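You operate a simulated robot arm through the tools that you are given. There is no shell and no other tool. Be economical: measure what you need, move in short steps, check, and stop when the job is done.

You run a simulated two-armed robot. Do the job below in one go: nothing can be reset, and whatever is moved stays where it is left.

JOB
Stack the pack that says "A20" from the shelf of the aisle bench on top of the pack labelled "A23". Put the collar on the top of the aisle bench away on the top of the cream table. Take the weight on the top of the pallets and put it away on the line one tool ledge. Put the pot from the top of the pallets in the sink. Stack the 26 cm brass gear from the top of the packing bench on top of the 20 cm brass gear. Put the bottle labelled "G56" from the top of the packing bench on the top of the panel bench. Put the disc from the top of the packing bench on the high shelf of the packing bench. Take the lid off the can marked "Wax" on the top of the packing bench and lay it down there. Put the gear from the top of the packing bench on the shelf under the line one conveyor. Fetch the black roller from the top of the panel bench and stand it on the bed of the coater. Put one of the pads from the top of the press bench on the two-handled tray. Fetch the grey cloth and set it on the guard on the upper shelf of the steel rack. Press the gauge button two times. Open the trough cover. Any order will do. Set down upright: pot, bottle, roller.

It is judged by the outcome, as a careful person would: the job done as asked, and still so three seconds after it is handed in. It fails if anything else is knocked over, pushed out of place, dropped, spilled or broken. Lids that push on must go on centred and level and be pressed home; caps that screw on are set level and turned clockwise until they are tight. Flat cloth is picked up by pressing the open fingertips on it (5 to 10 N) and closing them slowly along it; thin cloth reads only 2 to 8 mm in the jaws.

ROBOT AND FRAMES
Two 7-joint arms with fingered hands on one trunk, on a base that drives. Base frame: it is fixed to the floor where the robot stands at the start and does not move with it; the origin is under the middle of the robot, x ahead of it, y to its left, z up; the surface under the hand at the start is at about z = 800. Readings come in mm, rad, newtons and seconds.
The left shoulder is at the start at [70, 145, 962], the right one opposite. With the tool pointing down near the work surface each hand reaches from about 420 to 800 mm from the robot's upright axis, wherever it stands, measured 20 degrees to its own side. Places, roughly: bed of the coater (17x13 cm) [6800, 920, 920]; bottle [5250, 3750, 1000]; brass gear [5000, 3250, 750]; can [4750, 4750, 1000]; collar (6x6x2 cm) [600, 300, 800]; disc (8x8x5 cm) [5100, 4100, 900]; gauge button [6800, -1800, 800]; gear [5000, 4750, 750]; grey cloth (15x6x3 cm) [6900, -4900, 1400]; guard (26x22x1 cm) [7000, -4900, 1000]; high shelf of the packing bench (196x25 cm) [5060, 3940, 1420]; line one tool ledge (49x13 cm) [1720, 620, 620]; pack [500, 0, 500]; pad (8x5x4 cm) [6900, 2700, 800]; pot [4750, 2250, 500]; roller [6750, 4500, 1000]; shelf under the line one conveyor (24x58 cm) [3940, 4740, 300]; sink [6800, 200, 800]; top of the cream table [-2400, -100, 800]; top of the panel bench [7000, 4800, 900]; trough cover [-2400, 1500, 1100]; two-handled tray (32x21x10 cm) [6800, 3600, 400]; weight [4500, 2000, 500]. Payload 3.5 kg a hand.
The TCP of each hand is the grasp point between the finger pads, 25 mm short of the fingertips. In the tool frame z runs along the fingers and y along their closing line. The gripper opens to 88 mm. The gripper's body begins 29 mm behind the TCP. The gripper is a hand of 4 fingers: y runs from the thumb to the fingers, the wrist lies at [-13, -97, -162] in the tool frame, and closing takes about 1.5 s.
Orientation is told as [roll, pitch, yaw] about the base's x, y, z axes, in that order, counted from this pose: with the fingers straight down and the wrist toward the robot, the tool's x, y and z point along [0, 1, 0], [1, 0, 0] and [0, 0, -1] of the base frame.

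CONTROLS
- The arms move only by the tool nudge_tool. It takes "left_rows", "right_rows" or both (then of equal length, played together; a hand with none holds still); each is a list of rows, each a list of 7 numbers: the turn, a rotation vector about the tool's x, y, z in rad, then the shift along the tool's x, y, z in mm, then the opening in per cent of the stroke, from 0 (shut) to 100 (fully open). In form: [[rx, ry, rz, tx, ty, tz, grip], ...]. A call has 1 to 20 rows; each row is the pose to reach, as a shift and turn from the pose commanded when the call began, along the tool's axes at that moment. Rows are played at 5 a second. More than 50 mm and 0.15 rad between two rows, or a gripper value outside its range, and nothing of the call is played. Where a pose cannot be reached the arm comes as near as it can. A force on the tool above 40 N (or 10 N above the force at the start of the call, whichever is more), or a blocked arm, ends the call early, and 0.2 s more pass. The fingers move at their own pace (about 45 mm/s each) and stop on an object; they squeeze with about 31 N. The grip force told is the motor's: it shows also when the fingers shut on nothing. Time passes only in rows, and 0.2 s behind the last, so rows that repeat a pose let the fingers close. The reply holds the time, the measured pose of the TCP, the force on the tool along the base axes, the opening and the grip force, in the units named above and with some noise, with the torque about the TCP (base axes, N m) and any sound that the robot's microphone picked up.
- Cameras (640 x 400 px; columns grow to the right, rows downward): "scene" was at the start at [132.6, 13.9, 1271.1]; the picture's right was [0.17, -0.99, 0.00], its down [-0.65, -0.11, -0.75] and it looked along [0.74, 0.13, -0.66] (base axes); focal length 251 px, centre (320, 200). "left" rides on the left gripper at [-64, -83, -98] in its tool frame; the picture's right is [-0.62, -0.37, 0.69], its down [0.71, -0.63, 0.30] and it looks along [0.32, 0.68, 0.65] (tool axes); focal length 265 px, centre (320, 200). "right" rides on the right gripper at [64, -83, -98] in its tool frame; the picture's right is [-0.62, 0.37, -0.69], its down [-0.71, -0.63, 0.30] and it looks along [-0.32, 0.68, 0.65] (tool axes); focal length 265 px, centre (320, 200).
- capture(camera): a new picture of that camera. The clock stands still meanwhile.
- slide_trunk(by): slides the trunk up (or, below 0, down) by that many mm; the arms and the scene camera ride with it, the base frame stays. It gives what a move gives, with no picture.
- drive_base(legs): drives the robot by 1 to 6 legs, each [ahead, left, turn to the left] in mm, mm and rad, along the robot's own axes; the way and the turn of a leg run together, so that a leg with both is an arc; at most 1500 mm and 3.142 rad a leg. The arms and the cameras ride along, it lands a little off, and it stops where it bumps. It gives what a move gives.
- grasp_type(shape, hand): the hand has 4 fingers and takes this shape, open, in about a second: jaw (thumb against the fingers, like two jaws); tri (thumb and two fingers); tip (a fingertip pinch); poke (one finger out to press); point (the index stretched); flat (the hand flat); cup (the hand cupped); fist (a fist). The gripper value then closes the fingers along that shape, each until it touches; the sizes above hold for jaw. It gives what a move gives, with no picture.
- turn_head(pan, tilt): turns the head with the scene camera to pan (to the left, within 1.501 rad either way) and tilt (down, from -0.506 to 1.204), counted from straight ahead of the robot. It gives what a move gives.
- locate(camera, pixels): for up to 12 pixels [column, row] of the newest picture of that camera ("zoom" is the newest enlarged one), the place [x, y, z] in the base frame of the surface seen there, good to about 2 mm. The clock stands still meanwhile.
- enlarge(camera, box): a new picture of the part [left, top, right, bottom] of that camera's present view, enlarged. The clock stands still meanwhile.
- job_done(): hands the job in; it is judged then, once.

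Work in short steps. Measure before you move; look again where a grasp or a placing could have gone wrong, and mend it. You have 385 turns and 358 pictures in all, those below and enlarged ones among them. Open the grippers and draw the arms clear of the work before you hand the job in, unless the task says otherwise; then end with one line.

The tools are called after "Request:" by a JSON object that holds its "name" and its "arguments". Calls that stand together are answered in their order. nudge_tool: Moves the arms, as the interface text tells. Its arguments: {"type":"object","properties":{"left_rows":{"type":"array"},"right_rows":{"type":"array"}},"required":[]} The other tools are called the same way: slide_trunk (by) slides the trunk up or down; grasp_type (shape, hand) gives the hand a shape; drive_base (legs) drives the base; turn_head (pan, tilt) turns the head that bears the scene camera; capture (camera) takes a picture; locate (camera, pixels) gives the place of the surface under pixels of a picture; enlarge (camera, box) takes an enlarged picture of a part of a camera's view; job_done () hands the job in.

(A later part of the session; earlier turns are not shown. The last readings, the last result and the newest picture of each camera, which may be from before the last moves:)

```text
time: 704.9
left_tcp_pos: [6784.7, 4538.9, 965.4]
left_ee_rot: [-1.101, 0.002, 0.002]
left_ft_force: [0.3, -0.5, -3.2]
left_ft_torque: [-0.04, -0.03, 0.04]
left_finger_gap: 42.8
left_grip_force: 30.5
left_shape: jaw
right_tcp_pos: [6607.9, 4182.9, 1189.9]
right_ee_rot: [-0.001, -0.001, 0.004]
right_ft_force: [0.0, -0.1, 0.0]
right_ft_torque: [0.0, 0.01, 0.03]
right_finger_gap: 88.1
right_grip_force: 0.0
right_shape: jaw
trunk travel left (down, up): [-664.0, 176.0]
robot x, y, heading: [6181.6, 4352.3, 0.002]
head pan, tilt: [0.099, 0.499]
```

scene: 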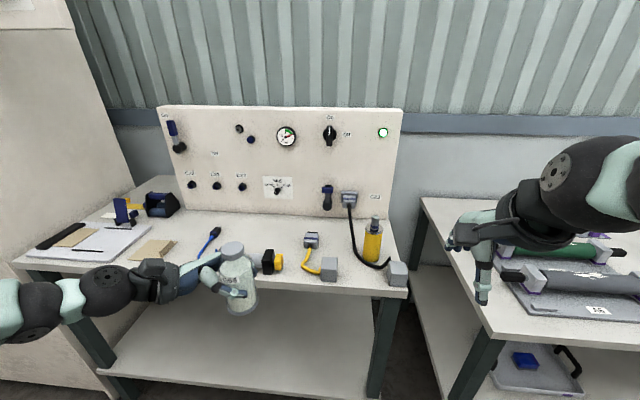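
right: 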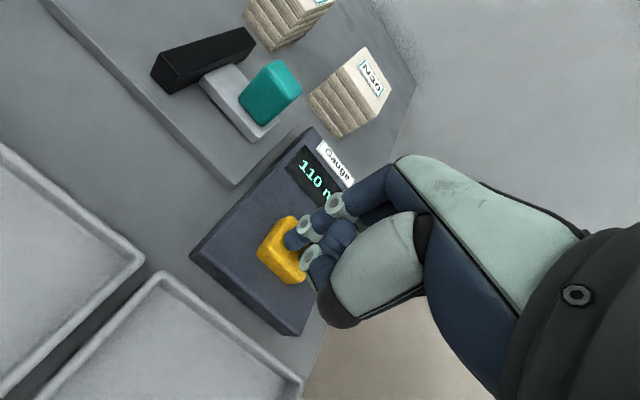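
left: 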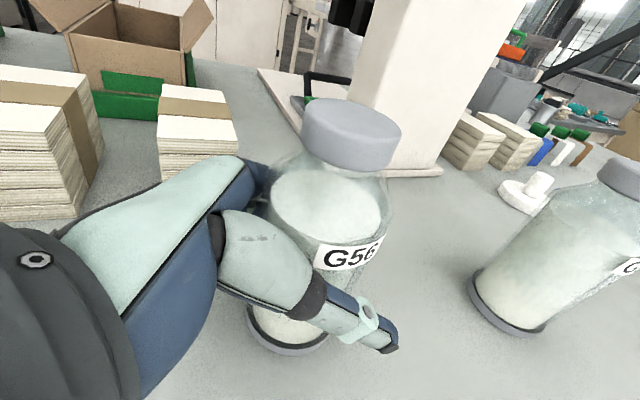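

Still hanging; I continue in small steps.

Request:
{"name": "nudge_tool", "arguments": {"left_rows": [[0, 0, 0, 1, 0, 0.5, 0], [0, 0, 0, 2, 0, 1, 0], [0, 0, 0, 2.7, 0, 1.35, 0]]}}

Request:
{"name": "enlarge", "arguments": {"camera": "scene", "box": [210, 220, 320, 310]}}

```text
time: 705.7
left_tcp_pos: [6784.9, 4539.4, 965.7]
left_ee_rot: [-1.103, -0.003, 0.001]
left_ft_force: [-0.7, 1.4, 4.9]
left_ft_torque: [-0.04, -0.13, 0.0]
left_finger_gap: 43.3
left_grip_force: 31.6
left_shape: jaw
right_tcp_pos: [6605.9, 4183.0, 1190.9]
right_ee_rot: [0.0, -0.005, 0.004]
right_ft_force: [-0.4, -0.2, -0.4]
right_ft_torque: [-0.02, -0.04, -0.01]
right_finger_gap: 88.1
right_grip_force: 0.0
right_shape: jaw
trunk travel left (down, up): [-664.0, 176.0]
robot x, y, heading: [6183.4, 4351.9, -0.006]
head pan, tilt: [0.099, 0.499]
```

```text
4.44 times, centred on (265, 265) of scene
```

zoom: 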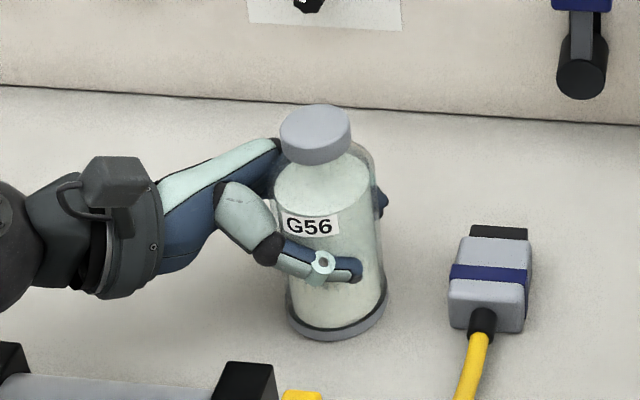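

Bottle contacts the bench (+4.9 N). I release and withdraw along the tool axis.

Request:
{"name": "nudge_tool", "arguments": {"left_rows": [[0, 0, 0, -0.8, 0, -0.4, 0], [0, 0, 0, -0.8, 0, -0.4, 25], [0, 0, 0, -0.8, 0, -0.4, 50], [0, 0, 0, -0.8, 0, -0.4, 80], [0, 0, 0, -0.8, 0, -0.4, 100], [0, 0, 0, -0.8, 0, -0.4, 100], [0, 0, 0, -1, 0, -20, 100], [0, 0, 0, -1, 0, -55, 100], [0, 0, 0, -1, 0, -95, 100], [0, 0, 0, -20, 0, -135, 100], [0, 0, 0, -50, -10, -160, 100], [0, 0, 0, -80, -20, -180, 100]]}}

Request:
{"name": "enlarge", "arguments": {"camera": "scene", "box": [150, 180, 350, 330]}}

```text
time: 708.3
left_tcp_pos: [6764.3, 4663.2, 1115.9]
left_ee_rot: [-1.101, 0.004, 0.002]
left_ft_force: [0.1, 0.4, -0.1]
left_ft_torque: [-0.02, 0.0, 0.0]
left_finger_gap: 87.8
left_grip_force: 0.1
left_shape: jaw
right_tcp_pos: [6605.8, 4181.1, 1190.7]
right_ee_rot: [-0.001, -0.003, 0.003]
right_ft_force: [0.0, -0.1, 0.1]
right_ft_torque: [0.02, 0.03, -0.02]
right_finger_gap: 87.6
right_grip_force: 0.1
right_shape: jaw
trunk travel left (down, up): [-664.0, 176.0]
robot x, y, heading: [6181.7, 4351.8, 0.005]
head pan, tilt: [0.099, 0.499]
```

```text
2.67 times, centred on (250, 255) of scene
```

zoom: 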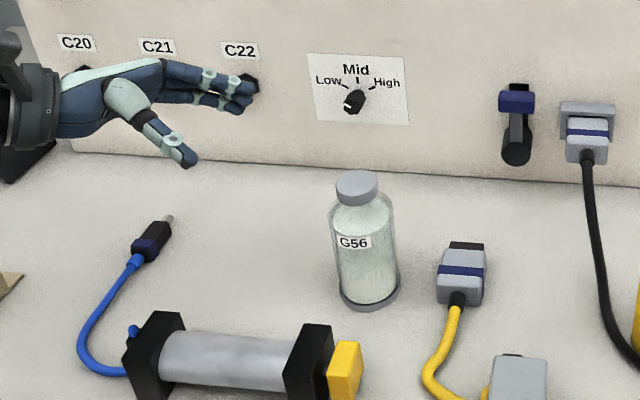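

G56 stands on the panel bench. Now the disc: back off, level the left hand, turn to face the packing bench.

Request:
{"name": "drive_base", "arguments": {"legs": [[-220, 0, 0]]}}

Request:
{"name": "nudge_tool", "arguments": {"left_rows": [[0, 0.14, 0, 0, -10, 0, 100], [0, 0.28, 0, 0, -20, 0, 100], [0, 0.42, 0, 0, -40, 0, 100], [0, 0.56, 0, 0, -60, 0, 100], [0, 0.7, 0, 0, -80, 0, 100], [0, 0.84, 0, 0, -100, 0, 100], [0, 0.98, 0, 0, -120, 0, 100], [0, 1.1, 0, 0, -130, 0, 100], [0, 1.1, 0, 0, -130, 0, 100]]}}

Request:
{"name": "drive_base", "arguments": {"legs": [[0, -450, 0], [0, 0, 3.14]]}}

Request:
{"name": "slide_trunk", "arguments": {"by": 175}}

Request:
{"name": "turn_head", "arguments": {"pan": -0.2, "tilt": 0.3}}

Request:
{"name": "capture", "arguments": {"camera": "scene"}}

```text
time: 710.0
left_tcp_pos: [6546.5, 4664.0, 1114.7]
left_ee_rot: [-1.1, 0.005, 0.001]
left_ft_force: [-0.3, 0.0, -1.1]
left_ft_torque: [0.01, 0.0, 0.0]
left_finger_gap: 87.8
left_grip_force: 0.0
left_shape: jaw
right_tcp_pos: [6389.4, 4182.8, 1189.0]
right_ee_rot: [-0.001, 0.002, 0.004]
right_ft_force: [-0.8, 0.1, -0.1]
right_ft_torque: [0.0, 0.0, -0.01]
right_finger_gap: 88.1
right_grip_force: 0.1
right_shape: jaw
trunk travel left (down, up): [-664.0, 176.0]
robot x, y, heading: [5966.7, 4344.9, 0.002]
head pan, tilt: [0.099, 0.499]
```

```text
time: 712.0
left_tcp_pos: [6414.4, 4663.9, 1115.5]
left_ee_rot: [-0.001, 0.002, 0.003]
left_ft_force: [0.0, 0.1, -0.7]
left_ft_torque: [0.0, 0.01, -0.01]
left_finger_gap: 87.8
left_grip_force: 0.1
left_shape: jaw
right_tcp_pos: [6388.0, 4182.8, 1189.5]
right_ee_rot: [0.0, -0.002, 0.005]
right_ft_force: [0.6, 0.1, -0.3]
right_ft_torque: [0.02, 0.0, 0.03]
right_finger_gap: 88.0
right_grip_force: 0.0
right_shape: jaw
trunk travel left (down, up): [-664.0, 176.0]
robot x, y, heading: [5963.2, 4352.5, -0.005]
head pan, tilt: [0.099, 0.499]
```

```text
time: 722.0
left_tcp_pos: [5505.3, 3601.6, 1115.4]
left_ee_rot: [0.0, 0.005, 3.121]
left_ft_force: [-0.2, -0.7, 0.3]
left_ft_torque: [0.05, -0.02, -0.02]
left_finger_gap: 87.7
left_grip_force: 0.1
left_shape: jaw
right_tcp_pos: [5544.4, 4081.3, 1190.0]
right_ee_rot: [-0.001, -0.002, 3.123]
right_ft_force: [0.4, 0.4, 0.1]
right_ft_torque: [0.04, -0.01, -0.03]
right_finger_gap: 87.7
right_grip_force: 0.2
right_shape: jaw
trunk travel left (down, up): [-664.0, 176.0]
robot x, y, heading: [5962.6, 3901.9, 3.12]
head pan, tilt: [0.099, 0.499]
```

```text
time: 723.9
left_tcp_pos: [5505.7, 3602.2, 1290.8]
left_ee_rot: [-0.002, 0.004, 3.12]
left_ft_force: [-0.1, 0.8, 0.3]
left_ft_torque: [-0.01, 0.0, -0.01]
left_finger_gap: 87.6
left_grip_force: 0.0
left_shape: jaw
right_tcp_pos: [5543.3, 4082.6, 1365.5]
right_ee_rot: [-0.001, -0.002, 3.122]
right_ft_force: [-0.4, 0.2, 1.1]
right_ft_torque: [-0.04, 0.01, -0.03]
right_finger_gap: 88.0
right_grip_force: 0.0
right_shape: jaw
trunk travel left (down, up): [-839.0, 1.0]
robot x, y, heading: [5965.2, 3906.7, 3.112]
head pan, tilt: [0.099, 0.499]
```

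```text
time: 724.7
left_tcp_pos: [5506.1, 3602.3, 1290.0]
left_ee_rot: [0.0, 0.004, 3.119]
left_ft_force: [-0.4, -0.5, 0.7]
left_ft_torque: [0.0, 0.01, 0.0]
left_finger_gap: 87.5
left_grip_force: 0.1
left_shape: jaw
right_tcp_pos: [5544.2, 4082.7, 1364.7]
right_ee_rot: [0.0, -0.003, 3.122]
right_ft_force: [-0.2, -0.5, -0.3]
right_ft_torque: [0.0, 0.0, -0.04]
right_finger_gap: 87.6
right_grip_force: 0.0
right_shape: jaw
trunk travel left (down, up): [-839.0, 1.0]
robot x, y, heading: [5964.1, 3905.5, 3.116]
head pan, tilt: [-0.201, 0.3]
```

```text
190 pictures are left
```

scene: 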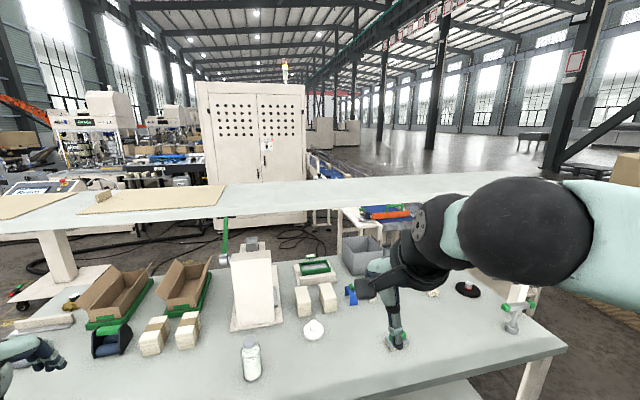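

The high shelf is empty around (290,195). I locate it and the disc.

Request:
{"name": "locate", "arguments": {"camera": "scene", "pixels": [[280, 207], [280, 188], [340, 200], [240, 205], [314, 332], [306, 330], [323, 330], [313, 338], [309, 322], [330, 305], [303, 305], [250, 350]]}}

Request:
{"name": "enlarge", "arguments": {"camera": "scene", "box": [280, 280, 360, 350]}}

```text
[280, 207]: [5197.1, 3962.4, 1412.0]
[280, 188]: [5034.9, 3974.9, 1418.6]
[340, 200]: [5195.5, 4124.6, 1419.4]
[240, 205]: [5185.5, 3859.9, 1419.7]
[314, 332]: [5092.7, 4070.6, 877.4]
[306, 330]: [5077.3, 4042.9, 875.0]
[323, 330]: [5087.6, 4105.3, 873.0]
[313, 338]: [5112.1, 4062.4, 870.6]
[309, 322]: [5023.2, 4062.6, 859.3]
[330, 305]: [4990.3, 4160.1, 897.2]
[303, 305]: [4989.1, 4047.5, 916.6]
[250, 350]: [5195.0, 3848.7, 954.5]
```

```text
5.71 times, centred on (320, 315) of scene
```

zoom: 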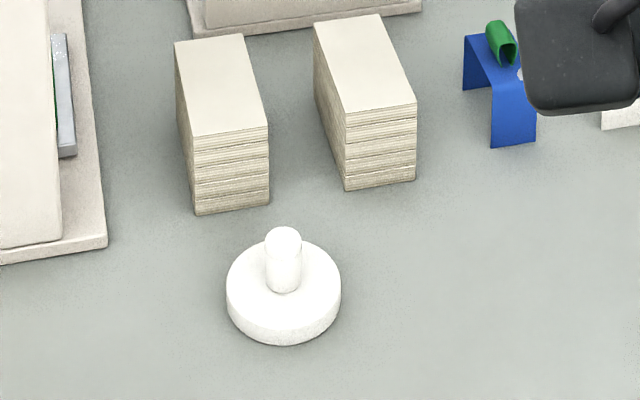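

Disc centre ≈(5072,4073), knob on top to z≈910. Lower the trunk, drive in, and hover the right hand over the knob.

Request:
{"name": "slide_trunk", "arguments": {"by": -175}}

Request:
{"name": "drive_base", "arguments": {"legs": [[265, 0, 0.025]]}}

Request:
{"name": "nudge_tool", "arguments": {"right_rows": [[0, 0, 0, 0, 0, 40, 100], [0, 0, 0, 0, 20, 80, 100], [0, 0, 0, 0, 50, 120, 100], [0, 0, 0, 0, 85, 150, 100], [0, 0, 0, 0, 120, 180, 100], [0, 0, 0, 0, 155, 200, 100], [0, 0, 0, 0, 180, 210, 100], [0, 0, 0, 0, 180, 210, 100]]}}

Request:
{"name": "capture", "arguments": {"camera": "right"}}

```text
time: 726.7
left_tcp_pos: [5506.4, 3601.3, 1115.5]
left_ee_rot: [-0.003, 0.002, 3.119]
left_ft_force: [-0.4, 0.1, 0.2]
left_ft_torque: [-0.02, 0.0, -0.03]
left_finger_gap: 87.7
left_grip_force: 0.0
left_shape: jaw
right_tcp_pos: [5544.3, 4080.9, 1189.9]
right_ee_rot: [-0.002, -0.002, 3.123]
right_ft_force: [-0.3, -0.3, 0.1]
right_ft_torque: [0.0, 0.06, -0.06]
right_finger_gap: 88.1
right_grip_force: 0.1
right_shape: jaw
trunk travel left (down, up): [-664.0, 176.0]
robot x, y, heading: [5962.5, 3901.0, 3.116]
head pan, tilt: [-0.201, 0.3]
```

```text
time: 728.6
left_tcp_pos: [5249.1, 3593.6, 1116.4]
left_ee_rot: [-0.001, 0.002, -3.14]
left_ft_force: [-0.5, 0.7, 0.3]
left_ft_torque: [0.0, 0.01, -0.01]
left_finger_gap: 87.8
left_grip_force: 0.0
left_shape: jaw
right_tcp_pos: [5277.8, 4075.9, 1190.0]
right_ee_rot: [0.001, -0.003, -3.138]
right_ft_force: [0.3, 0.5, -1.2]
right_ft_torque: [-0.04, -0.01, 0.01]
right_finger_gap: 87.9
right_grip_force: 0.0
right_shape: jaw
trunk travel left (down, up): [-664.0, 176.0]
robot x, y, heading: [5701.3, 3905.6, -3.142]
head pan, tilt: [-0.201, 0.3]
```

```text
time: 730.4
left_tcp_pos: [5248.2, 3594.2, 1116.0]
left_ee_rot: [-0.003, 0.002, -3.139]
left_ft_force: [-0.1, -0.9, -0.5]
left_ft_torque: [-0.01, 0.0, 0.0]
left_finger_gap: 87.8
left_grip_force: 0.1
left_shape: jaw
right_tcp_pos: [5097.0, 4073.0, 980.7]
right_ee_rot: [-0.002, -0.001, -3.138]
right_ft_force: [0.8, -0.1, 0.7]
right_ft_torque: [0.0, -0.02, 0.01]
right_finger_gap: 87.7
right_grip_force: 0.0
right_shape: jaw
trunk travel left (down, up): [-664.0, 176.0]
robot x, y, heading: [5697.3, 3908.4, -3.14]
head pan, tilt: [-0.201, 0.3]
```

```text
188 pictures are left
```

right: 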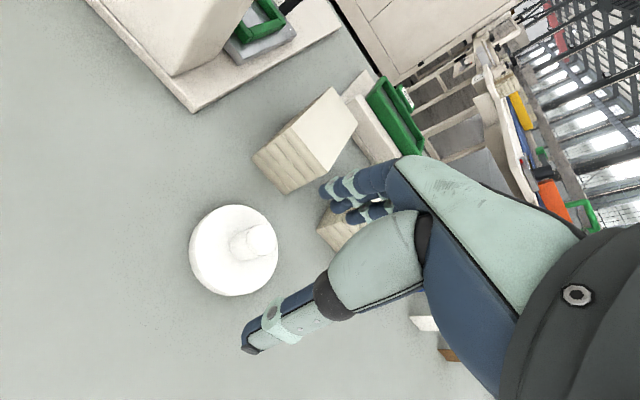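

I locate the knob and disc from here.

Request:
{"name": "locate", "arguments": {"camera": "right", "pixels": [[263, 240], [245, 240], [192, 250], [276, 262], [235, 207], [235, 293], [290, 180], [325, 240]]}}

```text
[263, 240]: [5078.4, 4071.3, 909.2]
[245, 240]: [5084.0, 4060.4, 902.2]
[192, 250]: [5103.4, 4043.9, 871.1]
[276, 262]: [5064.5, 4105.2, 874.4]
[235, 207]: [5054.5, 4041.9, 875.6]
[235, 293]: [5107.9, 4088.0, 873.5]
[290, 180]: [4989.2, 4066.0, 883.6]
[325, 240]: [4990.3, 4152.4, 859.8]
```

Knob at (5079,4070), top 909. I descend with a narrower opening and close on the knob, then lift.

Request:
{"name": "nudge_tool", "arguments": {"right_rows": [[0, 0, 0, 2, 10, 15, 65], [0, 0, 0, 2.5, 18, 35, 65], [0, 0, 0, 2.5, 18, 60, 65], [0, 0, 0, 2.5, 18, 76, 65], [0, 0, 0, 2.5, 18, 76, 30], [0, 0, 0, 2.5, 18, 76, 0], [0, 0, 0, 2.5, 18, 76, 0], [0, 0, 0, 2.5, 18, 76, 0], [0, 0, 0, 2.5, 18, 76, 0], [0, 0, 0, 2.5, 18, 50, 0], [0, 0, 0, 2.5, 18, 20, 0], [0, 0, 0, 2.5, 18, 20, 0]]}}

Request:
{"name": "capture", "arguments": {"camera": "right"}}

```text
time: 733.0
left_tcp_pos: [5247.4, 3593.8, 1115.9]
left_ee_rot: [-0.001, 0.003, -3.139]
left_ft_force: [0.2, -0.2, 0.0]
left_ft_torque: [0.02, 0.06, 0.01]
left_finger_gap: 87.9
left_grip_force: 0.0
left_shape: jaw
right_tcp_pos: [5076.5, 4071.4, 960.7]
right_ee_rot: [0.0, -0.001, -3.139]
right_ft_force: [-0.5, 0.0, -2.2]
right_ft_torque: [0.02, -0.05, 0.01]
right_finger_gap: 16.0
right_grip_force: 31.0
right_shape: jaw
trunk travel left (down, up): [-664.0, 176.0]
robot x, y, heading: [5703.2, 3906.9, -3.145]
head pan, tilt: [-0.201, 0.3]
```

```text
187 pictures are left
```

right: 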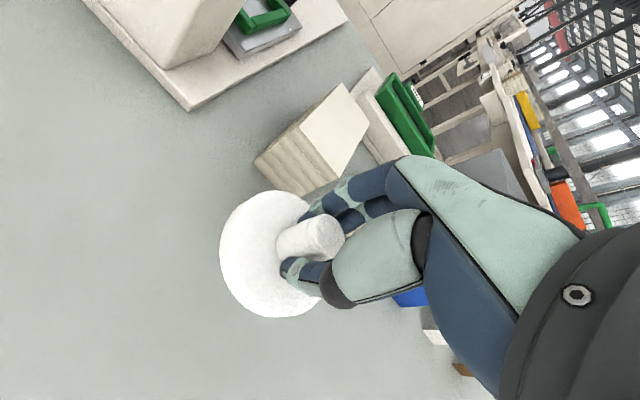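

Held. I back out from under the shelf, raise the trunk, and lift the hand above shelf height.

Request:
{"name": "drive_base", "arguments": {"legs": [[-300, 0, 0]]}}

Request:
{"name": "slide_trunk", "arguments": {"by": 175}}

Request:
{"name": "nudge_tool", "arguments": {"right_rows": [[0, 0, 0, 0, -8, -45, 0], [0, 0, 0, 0, -16, -90, 0], [0, 0, 0, 0, -24, -135, 0], [0, 0, 0, 0, -32, -180, 0], [0, 0, 0, 0, -40, -225, 0], [0, 0, 0, 0, -48, -270, 0], [0, 0, 0, 0, -56, -315, 0], [0, 0, 0, 0, -60, -345, 0], [0, 0, 0, 0, -60, -365, 0], [0, 0, 0, 0, -60, -365, 0]]}}

Request:
{"name": "capture", "arguments": {"camera": "scene"}}

```text
time: 735.0
left_tcp_pos: [5545.5, 3595.0, 1114.4]
left_ee_rot: [-0.001, 0.003, 3.14]
left_ft_force: [0.6, -0.4, 0.8]
left_ft_torque: [0.01, 0.02, 0.02]
left_finger_gap: 87.7
left_grip_force: 0.1
left_shape: jaw
right_tcp_pos: [5377.1, 4073.7, 959.4]
right_ee_rot: [-0.001, 0.001, 3.143]
right_ft_force: [0.3, 0.4, -0.2]
right_ft_torque: [0.03, 0.0, -0.01]
right_finger_gap: 15.9
right_grip_force: 30.9
right_shape: jaw
trunk travel left (down, up): [-664.0, 176.0]
robot x, y, heading: [6001.2, 3906.2, 3.138]
head pan, tilt: [-0.201, 0.3]
```

```text
time: 737.0
left_tcp_pos: [5546.6, 3594.6, 1290.8]
left_ee_rot: [-0.001, 0.004, 3.139]
left_ft_force: [0.0, -0.4, -0.4]
left_ft_torque: [0.01, 0.0, -0.01]
left_finger_gap: 87.9
left_grip_force: 0.0
left_shape: jaw
right_tcp_pos: [5377.7, 4072.8, 1136.0]
right_ee_rot: [-0.001, -0.001, 3.142]
right_ft_force: [-0.2, -0.2, -1.1]
right_ft_torque: [-0.01, -0.02, -0.05]
right_finger_gap: 15.9
right_grip_force: 30.4
right_shape: jaw
trunk travel left (down, up): [-839.0, 1.0]
robot x, y, heading: [5997.9, 3907.1, 3.139]
head pan, tilt: [-0.201, 0.3]
```

```text
time: 739.2
left_tcp_pos: [5545.9, 3596.0, 1290.2]
left_ee_rot: [-0.001, 0.004, 3.14]
left_ft_force: [0.6, 0.4, 0.0]
left_ft_torque: [0.0, 0.02, -0.04]
left_finger_gap: 87.8
left_grip_force: 0.0
left_shape: jaw
right_tcp_pos: [5437.5, 4074.1, 1500.4]
right_ee_rot: [0.001, -0.001, -3.142]
right_ft_force: [-0.6, 0.1, -1.5]
right_ft_torque: [-0.01, -0.01, 0.01]
right_finger_gap: 15.7
right_grip_force: 31.1
right_shape: jaw
trunk travel left (down, up): [-839.0, 1.0]
robot x, y, heading: [5995.9, 3905.2, 3.137]
head pan, tilt: [-0.201, 0.3]
```

```text
186 pictures are left
```

scene: 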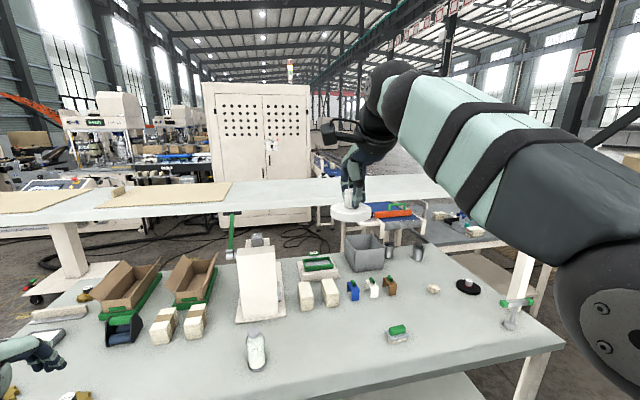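

Before driving in, I lower the left hand so it passes under the shelf level, then drive ahead 335 mm.

Request:
{"name": "nudge_tool", "arguments": {"left_rows": [[0, 0, 0, 0, 0, 40, 100], [0, 0, 0, 0, 0, 80, 100], [0, 0, 0, 0, 0, 120, 100], [0, 0, 0, 0, 0, 160, 100], [0, 0, 0, 0, 0, 160, 100]]}}

Request:
{"name": "drive_base", "arguments": {"legs": [[335, 0, 0]]}}

Request:
{"name": "capture", "arguments": {"camera": "scene"}}

Request:
{"name": "capture", "arguments": {"camera": "right"}}

```text
time: 740.4
left_tcp_pos: [5545.6, 3596.7, 1130.7]
left_ee_rot: [-0.002, 0.004, 3.141]
left_ft_force: [0.5, -0.5, 0.1]
left_ft_torque: [0.0, -0.01, 0.01]
left_finger_gap: 87.6
left_grip_force: 0.1
left_shape: jaw
right_tcp_pos: [5436.0, 4073.6, 1499.7]
right_ee_rot: [0.001, -0.004, 3.142]
right_ft_force: [0.2, 1.1, -2.2]
right_ft_torque: [-0.01, -0.02, 0.01]
right_finger_gap: 15.6
right_grip_force: 31.3
right_shape: jaw
trunk travel left (down, up): [-839.0, 1.0]
robot x, y, heading: [5996.5, 3905.6, 3.136]
head pan, tilt: [-0.201, 0.3]
```

```text
time: 742.6
left_tcp_pos: [5217.2, 3597.4, 1130.8]
left_ee_rot: [-0.003, 0.002, 3.141]
left_ft_force: [0.3, -0.2, -0.4]
left_ft_torque: [0.0, -0.01, 0.03]
left_finger_gap: 87.6
left_grip_force: 0.1
left_shape: jaw
right_tcp_pos: [5109.9, 4074.6, 1501.4]
right_ee_rot: [0.002, -0.002, 3.142]
right_ft_force: [-0.2, -0.2, -1.2]
right_ft_torque: [0.01, 0.03, 0.02]
right_finger_gap: 15.7
right_grip_force: 31.0
right_shape: jaw
trunk travel left (down, up): [-839.0, 1.0]
robot x, y, heading: [5667.1, 3904.4, 3.138]
head pan, tilt: [-0.201, 0.3]
```

```text
185 pictures are left
```

scene: 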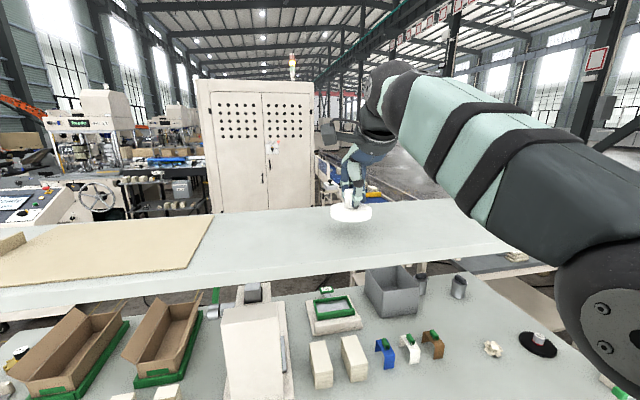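

```text
184 pictures are left
```

right: 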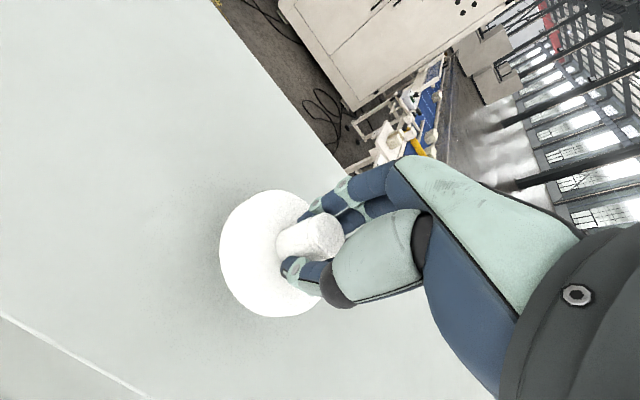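

Over the shelf. I lower 36 mm until contact.

Request:
{"name": "nudge_tool", "arguments": {"right_rows": [[0, 0, 0, 0, 10, 12, 0], [0, 0, 0, 0, 15, 24, 0], [0, 0, 0, 0, 15, 31, 0], [0, 0, 0, 0, 15, 35, 0], [0, 0, 0, 0, 15, 36, 0]]}}

Request:
{"name": "enlarge", "arguments": {"camera": "scene", "box": [300, 130, 420, 250]}}

```text
time: 743.8
left_tcp_pos: [5214.0, 3596.0, 1129.3]
left_ee_rot: [-0.003, 0.001, 3.139]
left_ft_force: [-0.1, 0.2, -0.4]
left_ft_torque: [-0.01, 0.02, 0.0]
left_finger_gap: 87.8
left_grip_force: 0.1
left_shape: jaw
right_tcp_pos: [5092.1, 4073.9, 1463.7]
right_ee_rot: [0.0, -0.003, 3.142]
right_ft_force: [-0.7, 0.4, -0.7]
right_ft_torque: [-0.01, 0.06, 0.02]
right_finger_gap: 15.5
right_grip_force: 30.7
right_shape: jaw
trunk travel left (down, up): [-839.0, 1.0]
robot x, y, heading: [5669.1, 3912.2, 3.142]
head pan, tilt: [-0.201, 0.3]
```

```text
3.33 times, centred on (360, 190) of scene
```

zoom: 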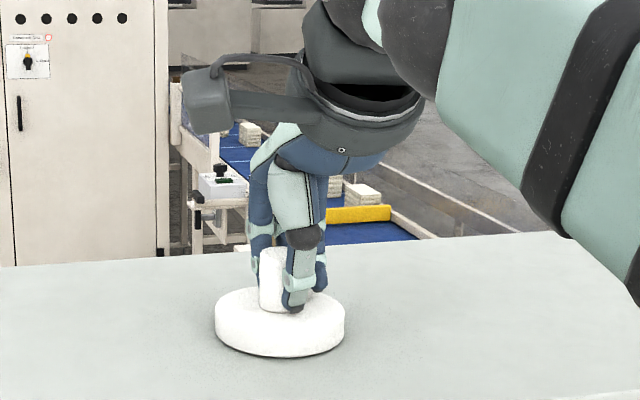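

Just about touching. I lower 1.5 mm more, release, lift, and back away.

Request:
{"name": "nudge_tool", "arguments": {"right_rows": [[0, 0, 0, 0, 0, 1, 0], [0, 0, 0, 0, 0, 1.5, 0], [0, 0, 0, 0, 0, 1.5, 25], [0, 0, 0, 0, 0, 1.5, 50], [0, 0, 0, 0, 0, 1.5, 60], [0, 0, 0, 0, 0, -15, 60], [0, 0, 0, 0, 0, -40, 60], [0, 0, 0, 0, 0, -40, 60]]}}

Request:
{"name": "drive_base", "arguments": {"legs": [[-330, 0, 0]]}}

Request:
{"name": "enlarge", "arguments": {"camera": "scene", "box": [240, 130, 440, 260]}}

```text
time: 745.6
left_tcp_pos: [5213.1, 3597.0, 1131.2]
left_ee_rot: [-0.001, 0.003, 3.14]
left_ft_force: [0.3, 0.3, -0.7]
left_ft_torque: [0.02, 0.02, 0.02]
left_finger_gap: 87.6
left_grip_force: 0.1
left_shape: jaw
right_tcp_pos: [5092.0, 4075.8, 1503.8]
right_ee_rot: [0.0, -0.002, 3.141]
right_ft_force: [0.1, -0.2, 0.6]
right_ft_torque: [0.01, 0.01, 0.0]
right_finger_gap: 52.3
right_grip_force: 0.1
right_shape: jaw
trunk travel left (down, up): [-839.0, 1.0]
robot x, y, heading: [5668.9, 3910.7, 3.142]
head pan, tilt: [-0.201, 0.3]
```

```text
time: 747.8
left_tcp_pos: [5539.3, 3595.9, 1130.4]
left_ee_rot: [-0.001, 0.005, 3.136]
left_ft_force: [-0.6, 0.0, 0.5]
left_ft_torque: [0.0, -0.05, -0.01]
left_finger_gap: 87.5
left_grip_force: 0.0
left_shape: jaw
right_tcp_pos: [5418.6, 4074.5, 1502.2]
right_ee_rot: [0.001, 0.0, 3.137]
right_ft_force: [-0.4, -0.2, -1.0]
right_ft_torque: [-0.01, -0.02, 0.0]
right_finger_gap: 52.2
right_grip_force: 0.1
right_shape: jaw
trunk travel left (down, up): [-839.0, 1.0]
robot x, y, heading: [5994.6, 3905.0, 3.13]
head pan, tilt: [-0.201, 0.3]
```

```text
3.08 times, centred on (340, 195) of scene
```

zoom: 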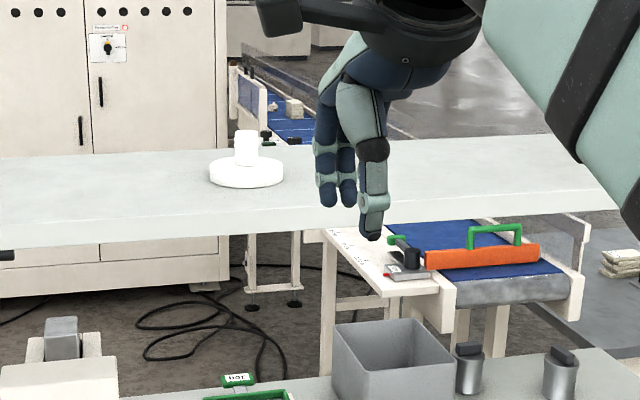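

Disc is on the high shelf. Next tasks are on the west side; I tuck and check a passage round the north end.

Request:
{"name": "slide_trunk", "arguments": {"by": -200}}

Request:
{"name": "nudge_tool", "arguments": {"right_rows": [[0, 0, 0, 0, -30, 30, 100], [0, 0, 0, 0, -60, 60, 100], [0, 0, 0, 0, -90, 90, 100], [0, 0, 0, 0, -120, 120, 100], [0, 0, 0, 0, -145, 150, 100], [0, 0, 0, 0, -145, 150, 100]]}}

Request:
{"name": "drive_base", "arguments": {"legs": [[0, 0, -1.56], [1300, 0, 0]]}}

Request:
{"name": "turn_head", "arguments": {"pan": 0.5, "tilt": 0.35}}

Request:
{"name": "capture", "arguments": {"camera": "scene"}}

```text
time: 749.9
left_tcp_pos: [5542.6, 3597.2, 931.1]
left_ee_rot: [-0.001, 0.002, 3.136]
left_ft_force: [0.2, 0.7, 0.4]
left_ft_torque: [-0.02, 0.02, 0.01]
left_finger_gap: 87.4
left_grip_force: 0.2
left_shape: jaw
right_tcp_pos: [5421.3, 4075.4, 1304.1]
right_ee_rot: [0.001, 0.0, 3.139]
right_ft_force: [0.0, -0.2, 0.0]
right_ft_torque: [0.0, 0.0, 0.0]
right_finger_gap: 52.3
right_grip_force: 0.1
right_shape: jaw
trunk travel left (down, up): [-639.0, 201.0]
robot x, y, heading: [5995.5, 3905.8, 3.137]
head pan, tilt: [-0.201, 0.3]
```

```text
time: 751.3
left_tcp_pos: [5542.0, 3595.4, 930.4]
left_ee_rot: [-0.001, 0.002, 3.137]
left_ft_force: [0.3, -0.5, 0.3]
left_ft_torque: [0.01, 0.02, -0.04]
left_finger_gap: 87.7
left_grip_force: 0.0
left_shape: jaw
right_tcp_pos: [5565.7, 4074.6, 1153.6]
right_ee_rot: [0.001, -0.002, 3.138]
right_ft_force: [0.2, -0.4, -0.3]
right_ft_torque: [0.01, -0.01, 0.0]
right_finger_gap: 87.7
right_grip_force: 0.1
right_shape: jaw
trunk travel left (down, up): [-639.0, 201.0]
robot x, y, heading: [5999.0, 3907.0, 3.133]
head pan, tilt: [-0.201, 0.3]
```

```text
time: 761.6
left_tcp_pos: [5648.3, 5641.2, 930.2]
left_ee_rot: [-0.002, 0.002, 1.598]
left_ft_force: [-0.9, 1.2, -0.1]
left_ft_torque: [-0.01, 0.01, 0.0]
left_finger_gap: 87.5
left_grip_force: 0.0
left_shape: jaw
right_tcp_pos: [6126.6, 5633.6, 1152.1]
right_ee_rot: [0.0, -0.002, 1.601]
right_ft_force: [0.0, -0.6, 0.1]
right_ft_torque: [0.04, 0.04, 0.0]
right_finger_gap: 87.5
right_grip_force: 0.0
right_shape: jaw
trunk travel left (down, up): [-639.0, 201.0]
robot x, y, heading: [5971.6, 5193.9, 1.598]
head pan, tilt: [-0.201, 0.3]
```

```text
time: 762.7
left_tcp_pos: [5648.8, 5640.6, 930.1]
left_ee_rot: [-0.003, 0.004, 1.598]
left_ft_force: [-0.4, -0.5, -0.4]
left_ft_torque: [-0.03, 0.02, -0.01]
left_finger_gap: 87.5
left_grip_force: 0.1
left_shape: jaw
right_tcp_pos: [6127.7, 5634.0, 1152.5]
right_ee_rot: [0.0, -0.003, 1.602]
right_ft_force: [-1.3, -0.7, 0.3]
right_ft_torque: [0.04, 0.01, -0.01]
right_finger_gap: 87.6
right_grip_force: 0.1
right_shape: jaw
trunk travel left (down, up): [-639.0, 201.0]
robot x, y, heading: [5971.6, 5200.3, 1.599]
head pan, tilt: [0.499, 0.351]
```

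```text
181 pictures are left
```

scene: 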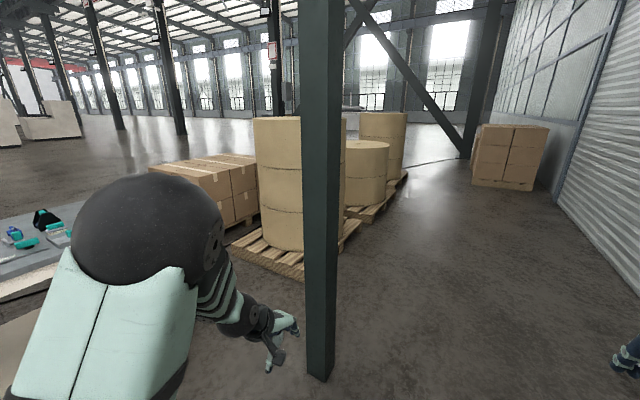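

I locate the pallets, column and the other table for passage.

Request:
{"name": "locate", "arguments": {"camera": "scene", "pixels": [[300, 275], [235, 248], [318, 375], [240, 220], [20, 235], [60, 260], [30, 300], [5, 350], [160, 175], [390, 200]]}}

Request:
{"name": "turn_head", "arguments": {"pan": 1.3, "tilt": 0.4}}

Request:
{"name": "capture", "arguments": {"camera": "scene"}}

```text
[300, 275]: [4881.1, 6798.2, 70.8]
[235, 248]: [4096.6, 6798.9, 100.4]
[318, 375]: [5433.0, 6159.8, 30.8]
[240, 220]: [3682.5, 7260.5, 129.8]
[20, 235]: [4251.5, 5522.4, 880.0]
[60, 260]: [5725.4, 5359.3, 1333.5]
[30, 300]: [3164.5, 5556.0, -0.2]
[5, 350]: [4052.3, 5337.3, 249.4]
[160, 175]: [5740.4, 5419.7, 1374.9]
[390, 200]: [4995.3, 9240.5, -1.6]
```

```text
time: 763.8
left_tcp_pos: [5648.0, 5640.8, 929.8]
left_ee_rot: [0.001, 0.003, 1.597]
left_ft_force: [1.4, 0.1, 1.1]
left_ft_torque: [-0.01, -0.01, 0.01]
left_finger_gap: 87.5
left_grip_force: 0.1
left_shape: jaw
right_tcp_pos: [6127.3, 5631.8, 1152.0]
right_ee_rot: [0.002, -0.002, 1.601]
right_ft_force: [0.9, 0.9, -0.3]
right_ft_torque: [-0.02, -0.03, 0.03]
right_finger_gap: 87.7
right_grip_force: 0.1
right_shape: jaw
trunk travel left (down, up): [-639.0, 201.0]
robot x, y, heading: [5974.5, 5193.8, 1.598]
head pan, tilt: [1.3, 0.4]
```

```text
180 pictures are left
```

scene: 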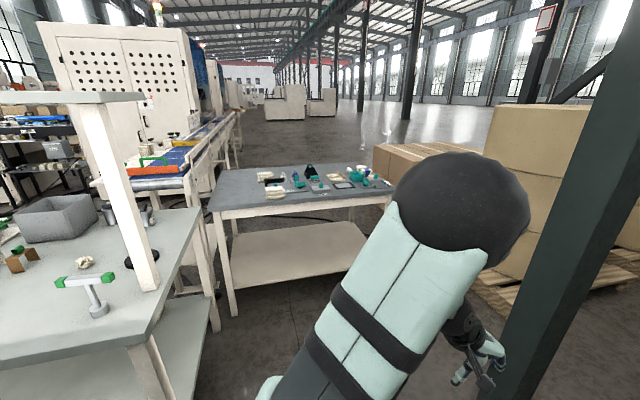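

I locate the grey table, conveyor end and packing bench corner.

Request:
{"name": "locate", "arguments": {"camera": "scene", "pixels": [[215, 212], [395, 195], [215, 180], [180, 190], [125, 180], [235, 115], [165, 320], [205, 220], [145, 255], [90, 290], [235, 310], [85, 262]]}}

```text
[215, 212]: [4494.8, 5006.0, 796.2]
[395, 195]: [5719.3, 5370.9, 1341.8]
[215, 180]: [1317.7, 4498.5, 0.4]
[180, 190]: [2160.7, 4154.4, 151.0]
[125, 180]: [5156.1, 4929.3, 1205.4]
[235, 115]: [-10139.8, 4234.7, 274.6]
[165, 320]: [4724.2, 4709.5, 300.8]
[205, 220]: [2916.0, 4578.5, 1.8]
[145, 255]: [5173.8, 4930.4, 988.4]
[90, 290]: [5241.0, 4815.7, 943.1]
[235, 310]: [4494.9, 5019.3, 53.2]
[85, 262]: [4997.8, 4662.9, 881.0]
```

The conveyor shelf, the wax can and gears are all best reached from the west. I take the southern way around again.

Request:
{"name": "drive_base", "arguments": {"legs": [[0, 0, -3.14], [1480, 0, -0.03], [1480, 0, 0], [1480, 0, 0], [1480, 0, 0]]}}

Request:
{"name": "drive_base", "arguments": {"legs": [[0, 0, -1.57], [1000, 0, 0], [1000, 0, 0]]}}

```text
time: 799.4
left_tcp_pos: [6068.7, -1188.6, 930.4]
left_ee_rot: [-0.001, 0.002, -1.616]
left_ft_force: [0.1, -0.1, 0.4]
left_ft_torque: [-0.02, 0.01, 0.02]
left_finger_gap: 87.6
left_grip_force: 0.1
left_shape: jaw
right_tcp_pos: [5591.4, -1145.3, 1154.0]
right_ee_rot: [-0.001, -0.002, -1.615]
right_ft_force: [1.3, -0.4, 0.2]
right_ft_torque: [0.01, -0.01, -0.04]
right_finger_gap: 87.4
right_grip_force: 0.1
right_shape: jaw
trunk travel left (down, up): [-639.0, 201.0]
robot x, y, heading: [5778.3, -723.7, -1.619]
head pan, tilt: [1.3, 0.4]
```

```text
time: 813.2
left_tcp_pos: [3318.3, -937.4, 929.5]
left_ee_rot: [-0.002, 0.003, 3.105]
left_ft_force: [0.5, 0.1, 0.5]
left_ft_torque: [0.0, -0.01, 0.02]
left_finger_gap: 87.6
left_grip_force: 0.0
left_shape: jaw
right_tcp_pos: [3355.9, -460.7, 1153.1]
right_ee_rot: [-0.001, -0.001, 3.108]
right_ft_force: [0.2, -0.5, 0.0]
right_ft_torque: [0.01, 0.0, -0.02]
right_finger_gap: 87.6
right_grip_force: 0.1
right_shape: jaw
trunk travel left (down, up): [-639.0, 201.0]
robot x, y, heading: [3779.2, -641.6, 3.105]
head pan, tilt: [1.3, 0.4]
```

Turn north and drive between the pedestal and the pallets to the bench's west side.

Request:
{"name": "drive_base", "arguments": {"legs": [[0, 0, -1.535], [1480, -170, 0], [1480, 0, 0], [550, 0, 0]]}}

Request:
{"name": "turn_head", "arguments": {"pan": 0, "tilt": 0.4}}

Request:
{"name": "capture", "arguments": {"camera": "scene"}}

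```text
time: 834.0
left_tcp_pos: [3662.1, 3319.7, 930.7]
left_ee_rot: [-0.002, 0.0, 1.565]
left_ft_force: [0.1, 0.6, -0.6]
left_ft_torque: [0.0, 0.0, 0.0]
left_finger_gap: 88.0
left_grip_force: 0.0
left_shape: jaw
right_tcp_pos: [4139.1, 3295.1, 1153.2]
right_ee_rot: [0.001, -0.001, 1.565]
right_ft_force: [0.2, 0.0, -0.6]
right_ft_torque: [0.0, 0.02, 0.01]
right_finger_gap: 87.6
right_grip_force: 0.0
right_shape: jaw
trunk travel left (down, up): [-639.0, 201.0]
robot x, y, heading: [3971.6, 2869.0, 1.562]
head pan, tilt: [1.3, 0.4]
```

```text
time: 835.5
left_tcp_pos: [3661.2, 3318.7, 929.9]
left_ee_rot: [-0.004, 0.002, 1.564]
left_ft_force: [-0.6, -0.1, 0.9]
left_ft_torque: [-0.01, -0.03, -0.02]
left_finger_gap: 87.7
left_grip_force: 0.0
left_shape: jaw
right_tcp_pos: [4139.7, 3295.5, 1152.8]
right_ee_rot: [0.0, -0.004, 1.567]
right_ft_force: [0.0, -0.6, 0.8]
right_ft_torque: [-0.03, 0.02, -0.02]
right_finger_gap: 87.6
right_grip_force: 0.0
right_shape: jaw
trunk travel left (down, up): [-639.0, 201.0]
robot x, y, heading: [3966.4, 2863.6, 1.57]
head pan, tilt: [0.0, 0.4]
```

```text
179 pictures are left
```

scene: 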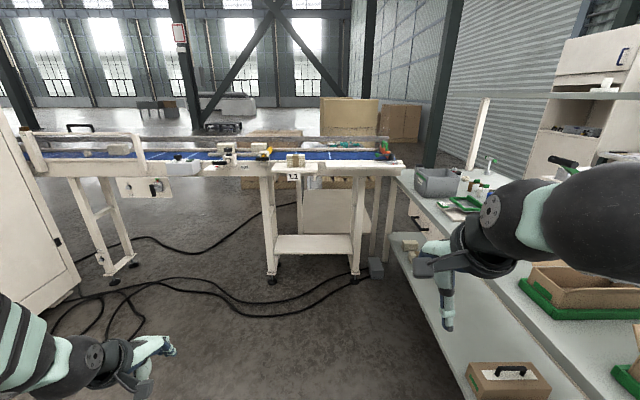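

I see the shelf under the conveyor at (315,243). I locate it and the bench edge.

Request:
{"name": "locate", "arguments": {"camera": "scene", "pixels": [[278, 238], [352, 238], [275, 252], [355, 252], [315, 245], [268, 280], [360, 275], [300, 172], [300, 185], [395, 175], [470, 280], [310, 215]]}}

Request:
{"name": "enlarge", "arguments": {"camera": "scene", "box": [230, 130, 430, 290]}}

```text
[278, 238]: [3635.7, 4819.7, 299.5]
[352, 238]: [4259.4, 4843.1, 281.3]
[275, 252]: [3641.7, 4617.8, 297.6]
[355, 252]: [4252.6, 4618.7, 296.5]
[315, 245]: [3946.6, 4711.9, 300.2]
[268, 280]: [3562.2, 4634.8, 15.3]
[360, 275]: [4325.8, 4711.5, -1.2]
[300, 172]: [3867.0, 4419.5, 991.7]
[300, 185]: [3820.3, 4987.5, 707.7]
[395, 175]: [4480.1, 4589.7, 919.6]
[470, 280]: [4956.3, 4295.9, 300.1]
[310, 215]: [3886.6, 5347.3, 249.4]
```

```text
2.50 times, centred on (330, 210) of scene
```

zoom: 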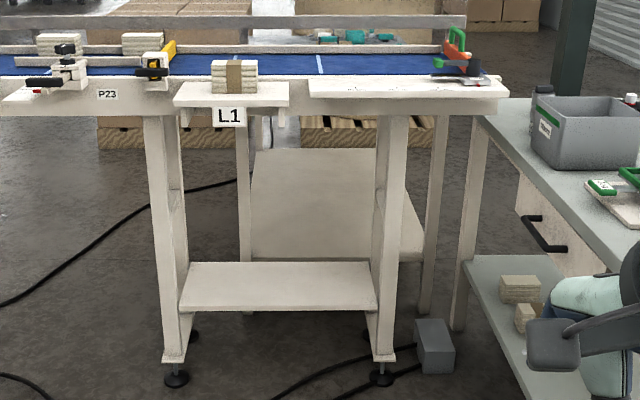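

The 26 cm gear first: turn to face +x by the bench's southwest corner and look.

Request:
{"name": "drive_base", "arguments": {"legs": [[0, 0, -1.57], [110, 80, 0]]}}

Request:
{"name": "turn_head", "arguments": {"pan": 0.2, "tilt": 0.6}}

Request:
{"name": "capture", "arguments": {"camera": "scene"}}

```text
time: 840.6
left_tcp_pos: [4531.0, 3254.1, 931.8]
left_ee_rot: [-0.001, 0.004, -0.002]
left_ft_force: [-0.6, -0.4, -0.2]
left_ft_torque: [-0.01, -0.01, -0.02]
left_finger_gap: 87.7
left_grip_force: 0.2
left_shape: jaw
right_tcp_pos: [4509.1, 2774.9, 1154.2]
right_ee_rot: [0.002, -0.003, 0.0]
right_ft_force: [0.6, 1.1, -0.3]
right_ft_torque: [-0.02, -0.02, 0.0]
right_finger_gap: 87.6
right_grip_force: 0.0
right_shape: jaw
trunk travel left (down, up): [-639.0, 201.0]
robot x, y, heading: [4081.8, 2943.6, -0.005]
head pan, tilt: [0.0, 0.4]
```

```text
time: 841.3
left_tcp_pos: [4532.0, 3255.1, 929.9]
left_ee_rot: [0.0, 0.005, 0.0]
left_ft_force: [0.3, -0.3, 0.2]
left_ft_torque: [0.0, -0.05, -0.01]
left_finger_gap: 87.6
left_grip_force: 0.1
left_shape: jaw
right_tcp_pos: [4510.6, 2776.7, 1152.6]
right_ee_rot: [0.0, -0.002, 0.0]
right_ft_force: [0.5, 0.6, 0.7]
right_ft_torque: [0.0, -0.02, -0.02]
right_finger_gap: 87.6
right_grip_force: 0.1
right_shape: jaw
trunk travel left (down, up): [-639.0, 201.0]
robot x, y, heading: [4077.7, 2945.0, -0.003]
head pan, tilt: [0.201, 0.6]
```

```text
177 pictures are left
```

scene: 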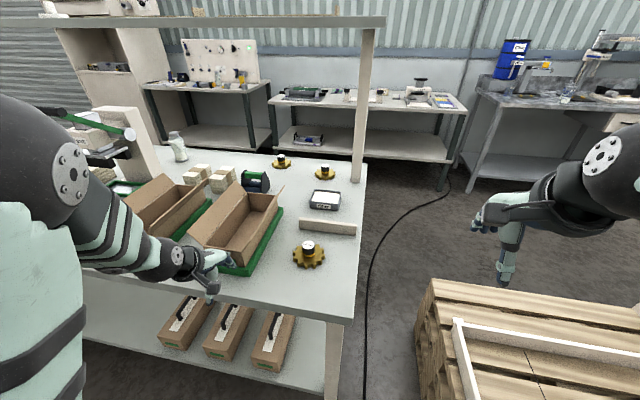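

I locate the gear's knob precisely.

Request:
{"name": "enlarge", "arguments": {"camera": "scene", "box": [270, 210, 350, 280]}}

Request:
{"name": "locate", "arguments": {"camera": "scene", "pixels": [[308, 244], [303, 247], [313, 247], [308, 252], [295, 255], [323, 254], [309, 265], [330, 228], [240, 255], [330, 318]]}}

```text
5.71 times, centred on (310, 245) of scene
```

zoom: 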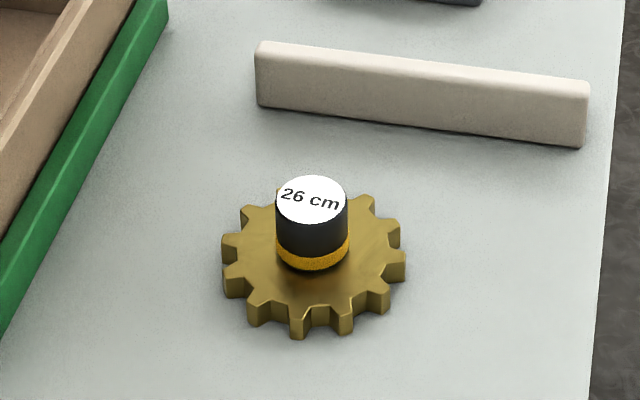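

```text
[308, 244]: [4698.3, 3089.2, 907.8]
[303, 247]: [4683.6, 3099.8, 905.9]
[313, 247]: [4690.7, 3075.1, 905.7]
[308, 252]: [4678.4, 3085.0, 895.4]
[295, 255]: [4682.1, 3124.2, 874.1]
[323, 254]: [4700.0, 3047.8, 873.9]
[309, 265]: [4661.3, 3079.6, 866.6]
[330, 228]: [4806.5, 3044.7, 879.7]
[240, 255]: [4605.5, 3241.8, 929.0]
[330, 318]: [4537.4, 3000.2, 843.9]
```

Knob centre ≈(4696,3087), top 908. I raise the left hand clear of the box, move over the knob, and check.

Request:
{"name": "nudge_tool", "arguments": {"left_rows": [[0, 0, 0, -10, -15, -40, 100], [0, 0, 0, -20, -25, -85, 100], [0, 0, 0, -55, -20, -100, 100], [0, 0, 0, -90, 10, -100, 100], [0, 0, 0, -125, 45, -100, 100], [0, 0, 0, -150, 85, -90, 100], [0, 0, 0, -168, 130, -75, 100], [0, 0, 0, -168, 164, -60, 100], [0, 0, 0, -168, 164, -45, 100], [0, 0, 0, -168, 164, -45, 100]]}}

Request:
{"name": "capture", "arguments": {"camera": "left"}}

```text
refused: row 7 steps farther than a row can; nothing moved
```

```text
175 pictures are left
```

left: 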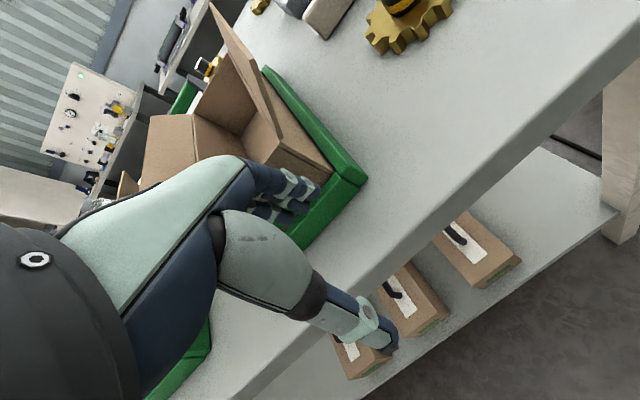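

Fingers are close to the box; I go straight up/back first with smaller steps.

Request:
{"name": "nudge_tool", "arguments": {"left_rows": [[0, 0, 0, -10, -15, -35, 100], [0, 0, 0, -20, -25, -75, 100], [0, 0, 0, -20, -25, -120, 100], [0, 0, 0, -55, -20, -150, 100], [0, 0, 0, -90, 10, -150, 100], [0, 0, 0, -125, 40, -150, 100], [0, 0, 0, -150, 75, -140, 100], [0, 0, 0, -168, 110, -120, 100], [0, 0, 0, -168, 145, -95, 100], [0, 0, 0, -168, 164, -60, 100], [0, 0, 0, -168, 164, -45, 100]]}}

Request:
{"name": "capture", "arguments": {"camera": "left"}}

```text
time: 843.7
left_tcp_pos: [4697.8, 3084.5, 975.4]
left_ee_rot: [-0.002, 0.002, -0.001]
left_ft_force: [-0.9, 0.2, -0.6]
left_ft_torque: [-0.02, -0.02, 0.0]
left_finger_gap: 87.7
left_grip_force: 0.1
left_shape: jaw
left hand out of reach, approached as far as the arm can: row 4, 5
right_tcp_pos: [4510.7, 2775.0, 1153.3]
right_ee_rot: [0.0, -0.003, 0.0]
right_ft_force: [-0.9, 0.9, -0.4]
right_ft_torque: [0.01, 0.01, 0.0]
right_finger_gap: 87.4
right_grip_force: 0.1
right_shape: jaw
trunk travel left (down, up): [-639.0, 201.0]
robot x, y, heading: [4082.7, 2945.3, -0.007]
head pan, tilt: [0.201, 0.6]
```

```text
174 pictures are left
```

left: 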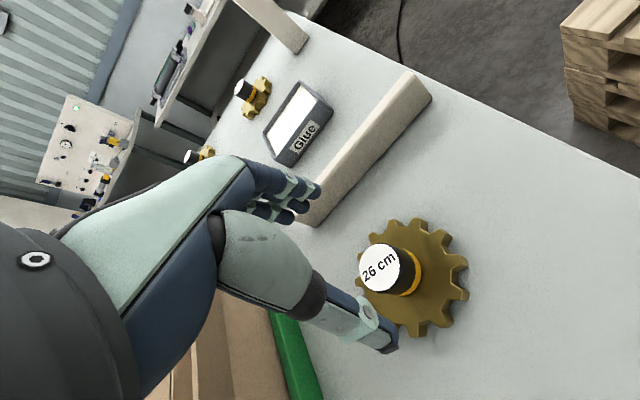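

Centred within ~3 mm. Descend, close on the knob, lift.

Request:
{"name": "nudge_tool", "arguments": {"left_rows": [[0, 0, 0, 1, -3, 20, 75], [0, 0, 0, 1, -3, 45, 75], [0, 0, 0, 1, -3, 65, 75], [0, 0, 0, 1, -3, 72, 75], [0, 0, 0, 1, -3, 72, 40], [0, 0, 0, 1, -3, 72, 0], [0, 0, 0, 1, -3, 72, 0], [0, 0, 0, 1, -3, 72, 0], [0, 0, 0, 1, -3, 72, 0], [0, 0, 0, 1, -3, 50, 0], [0, 0, 0, 1, -3, 10, 0], [0, 0, 0, 1, -3, -30, 0], [0, 0, 0, 1, -3, -70, 0], [0, 0, 0, 1, -3, -70, 0]]}}

Request:
{"name": "capture", "arguments": {"camera": "left"}}

```text
time: 846.7
left_tcp_pos: [4693.7, 3088.0, 1045.0]
left_ee_rot: [-0.002, 0.005, -0.003]
left_ft_force: [-0.3, 0.0, -4.5]
left_ft_torque: [0.02, 0.04, -0.01]
left_finger_gap: 27.4
left_grip_force: 31.5
left_shape: jaw
right_tcp_pos: [4511.8, 2775.3, 1152.3]
right_ee_rot: [0.001, -0.003, -0.002]
right_ft_force: [0.0, -0.7, -0.2]
right_ft_torque: [-0.01, 0.0, 0.0]
right_finger_gap: 87.6
right_grip_force: 0.1
right_shape: jaw
trunk travel left (down, up): [-639.0, 201.0]
robot x, y, heading: [4076.3, 2939.5, -0.006]
head pan, tilt: [0.201, 0.6]
```

```text
173 pictures are left
```

left: 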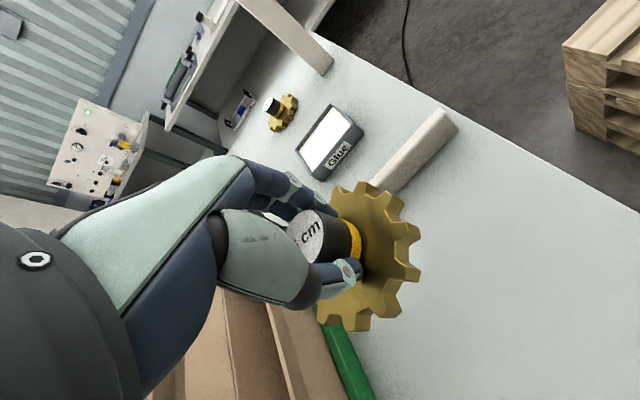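

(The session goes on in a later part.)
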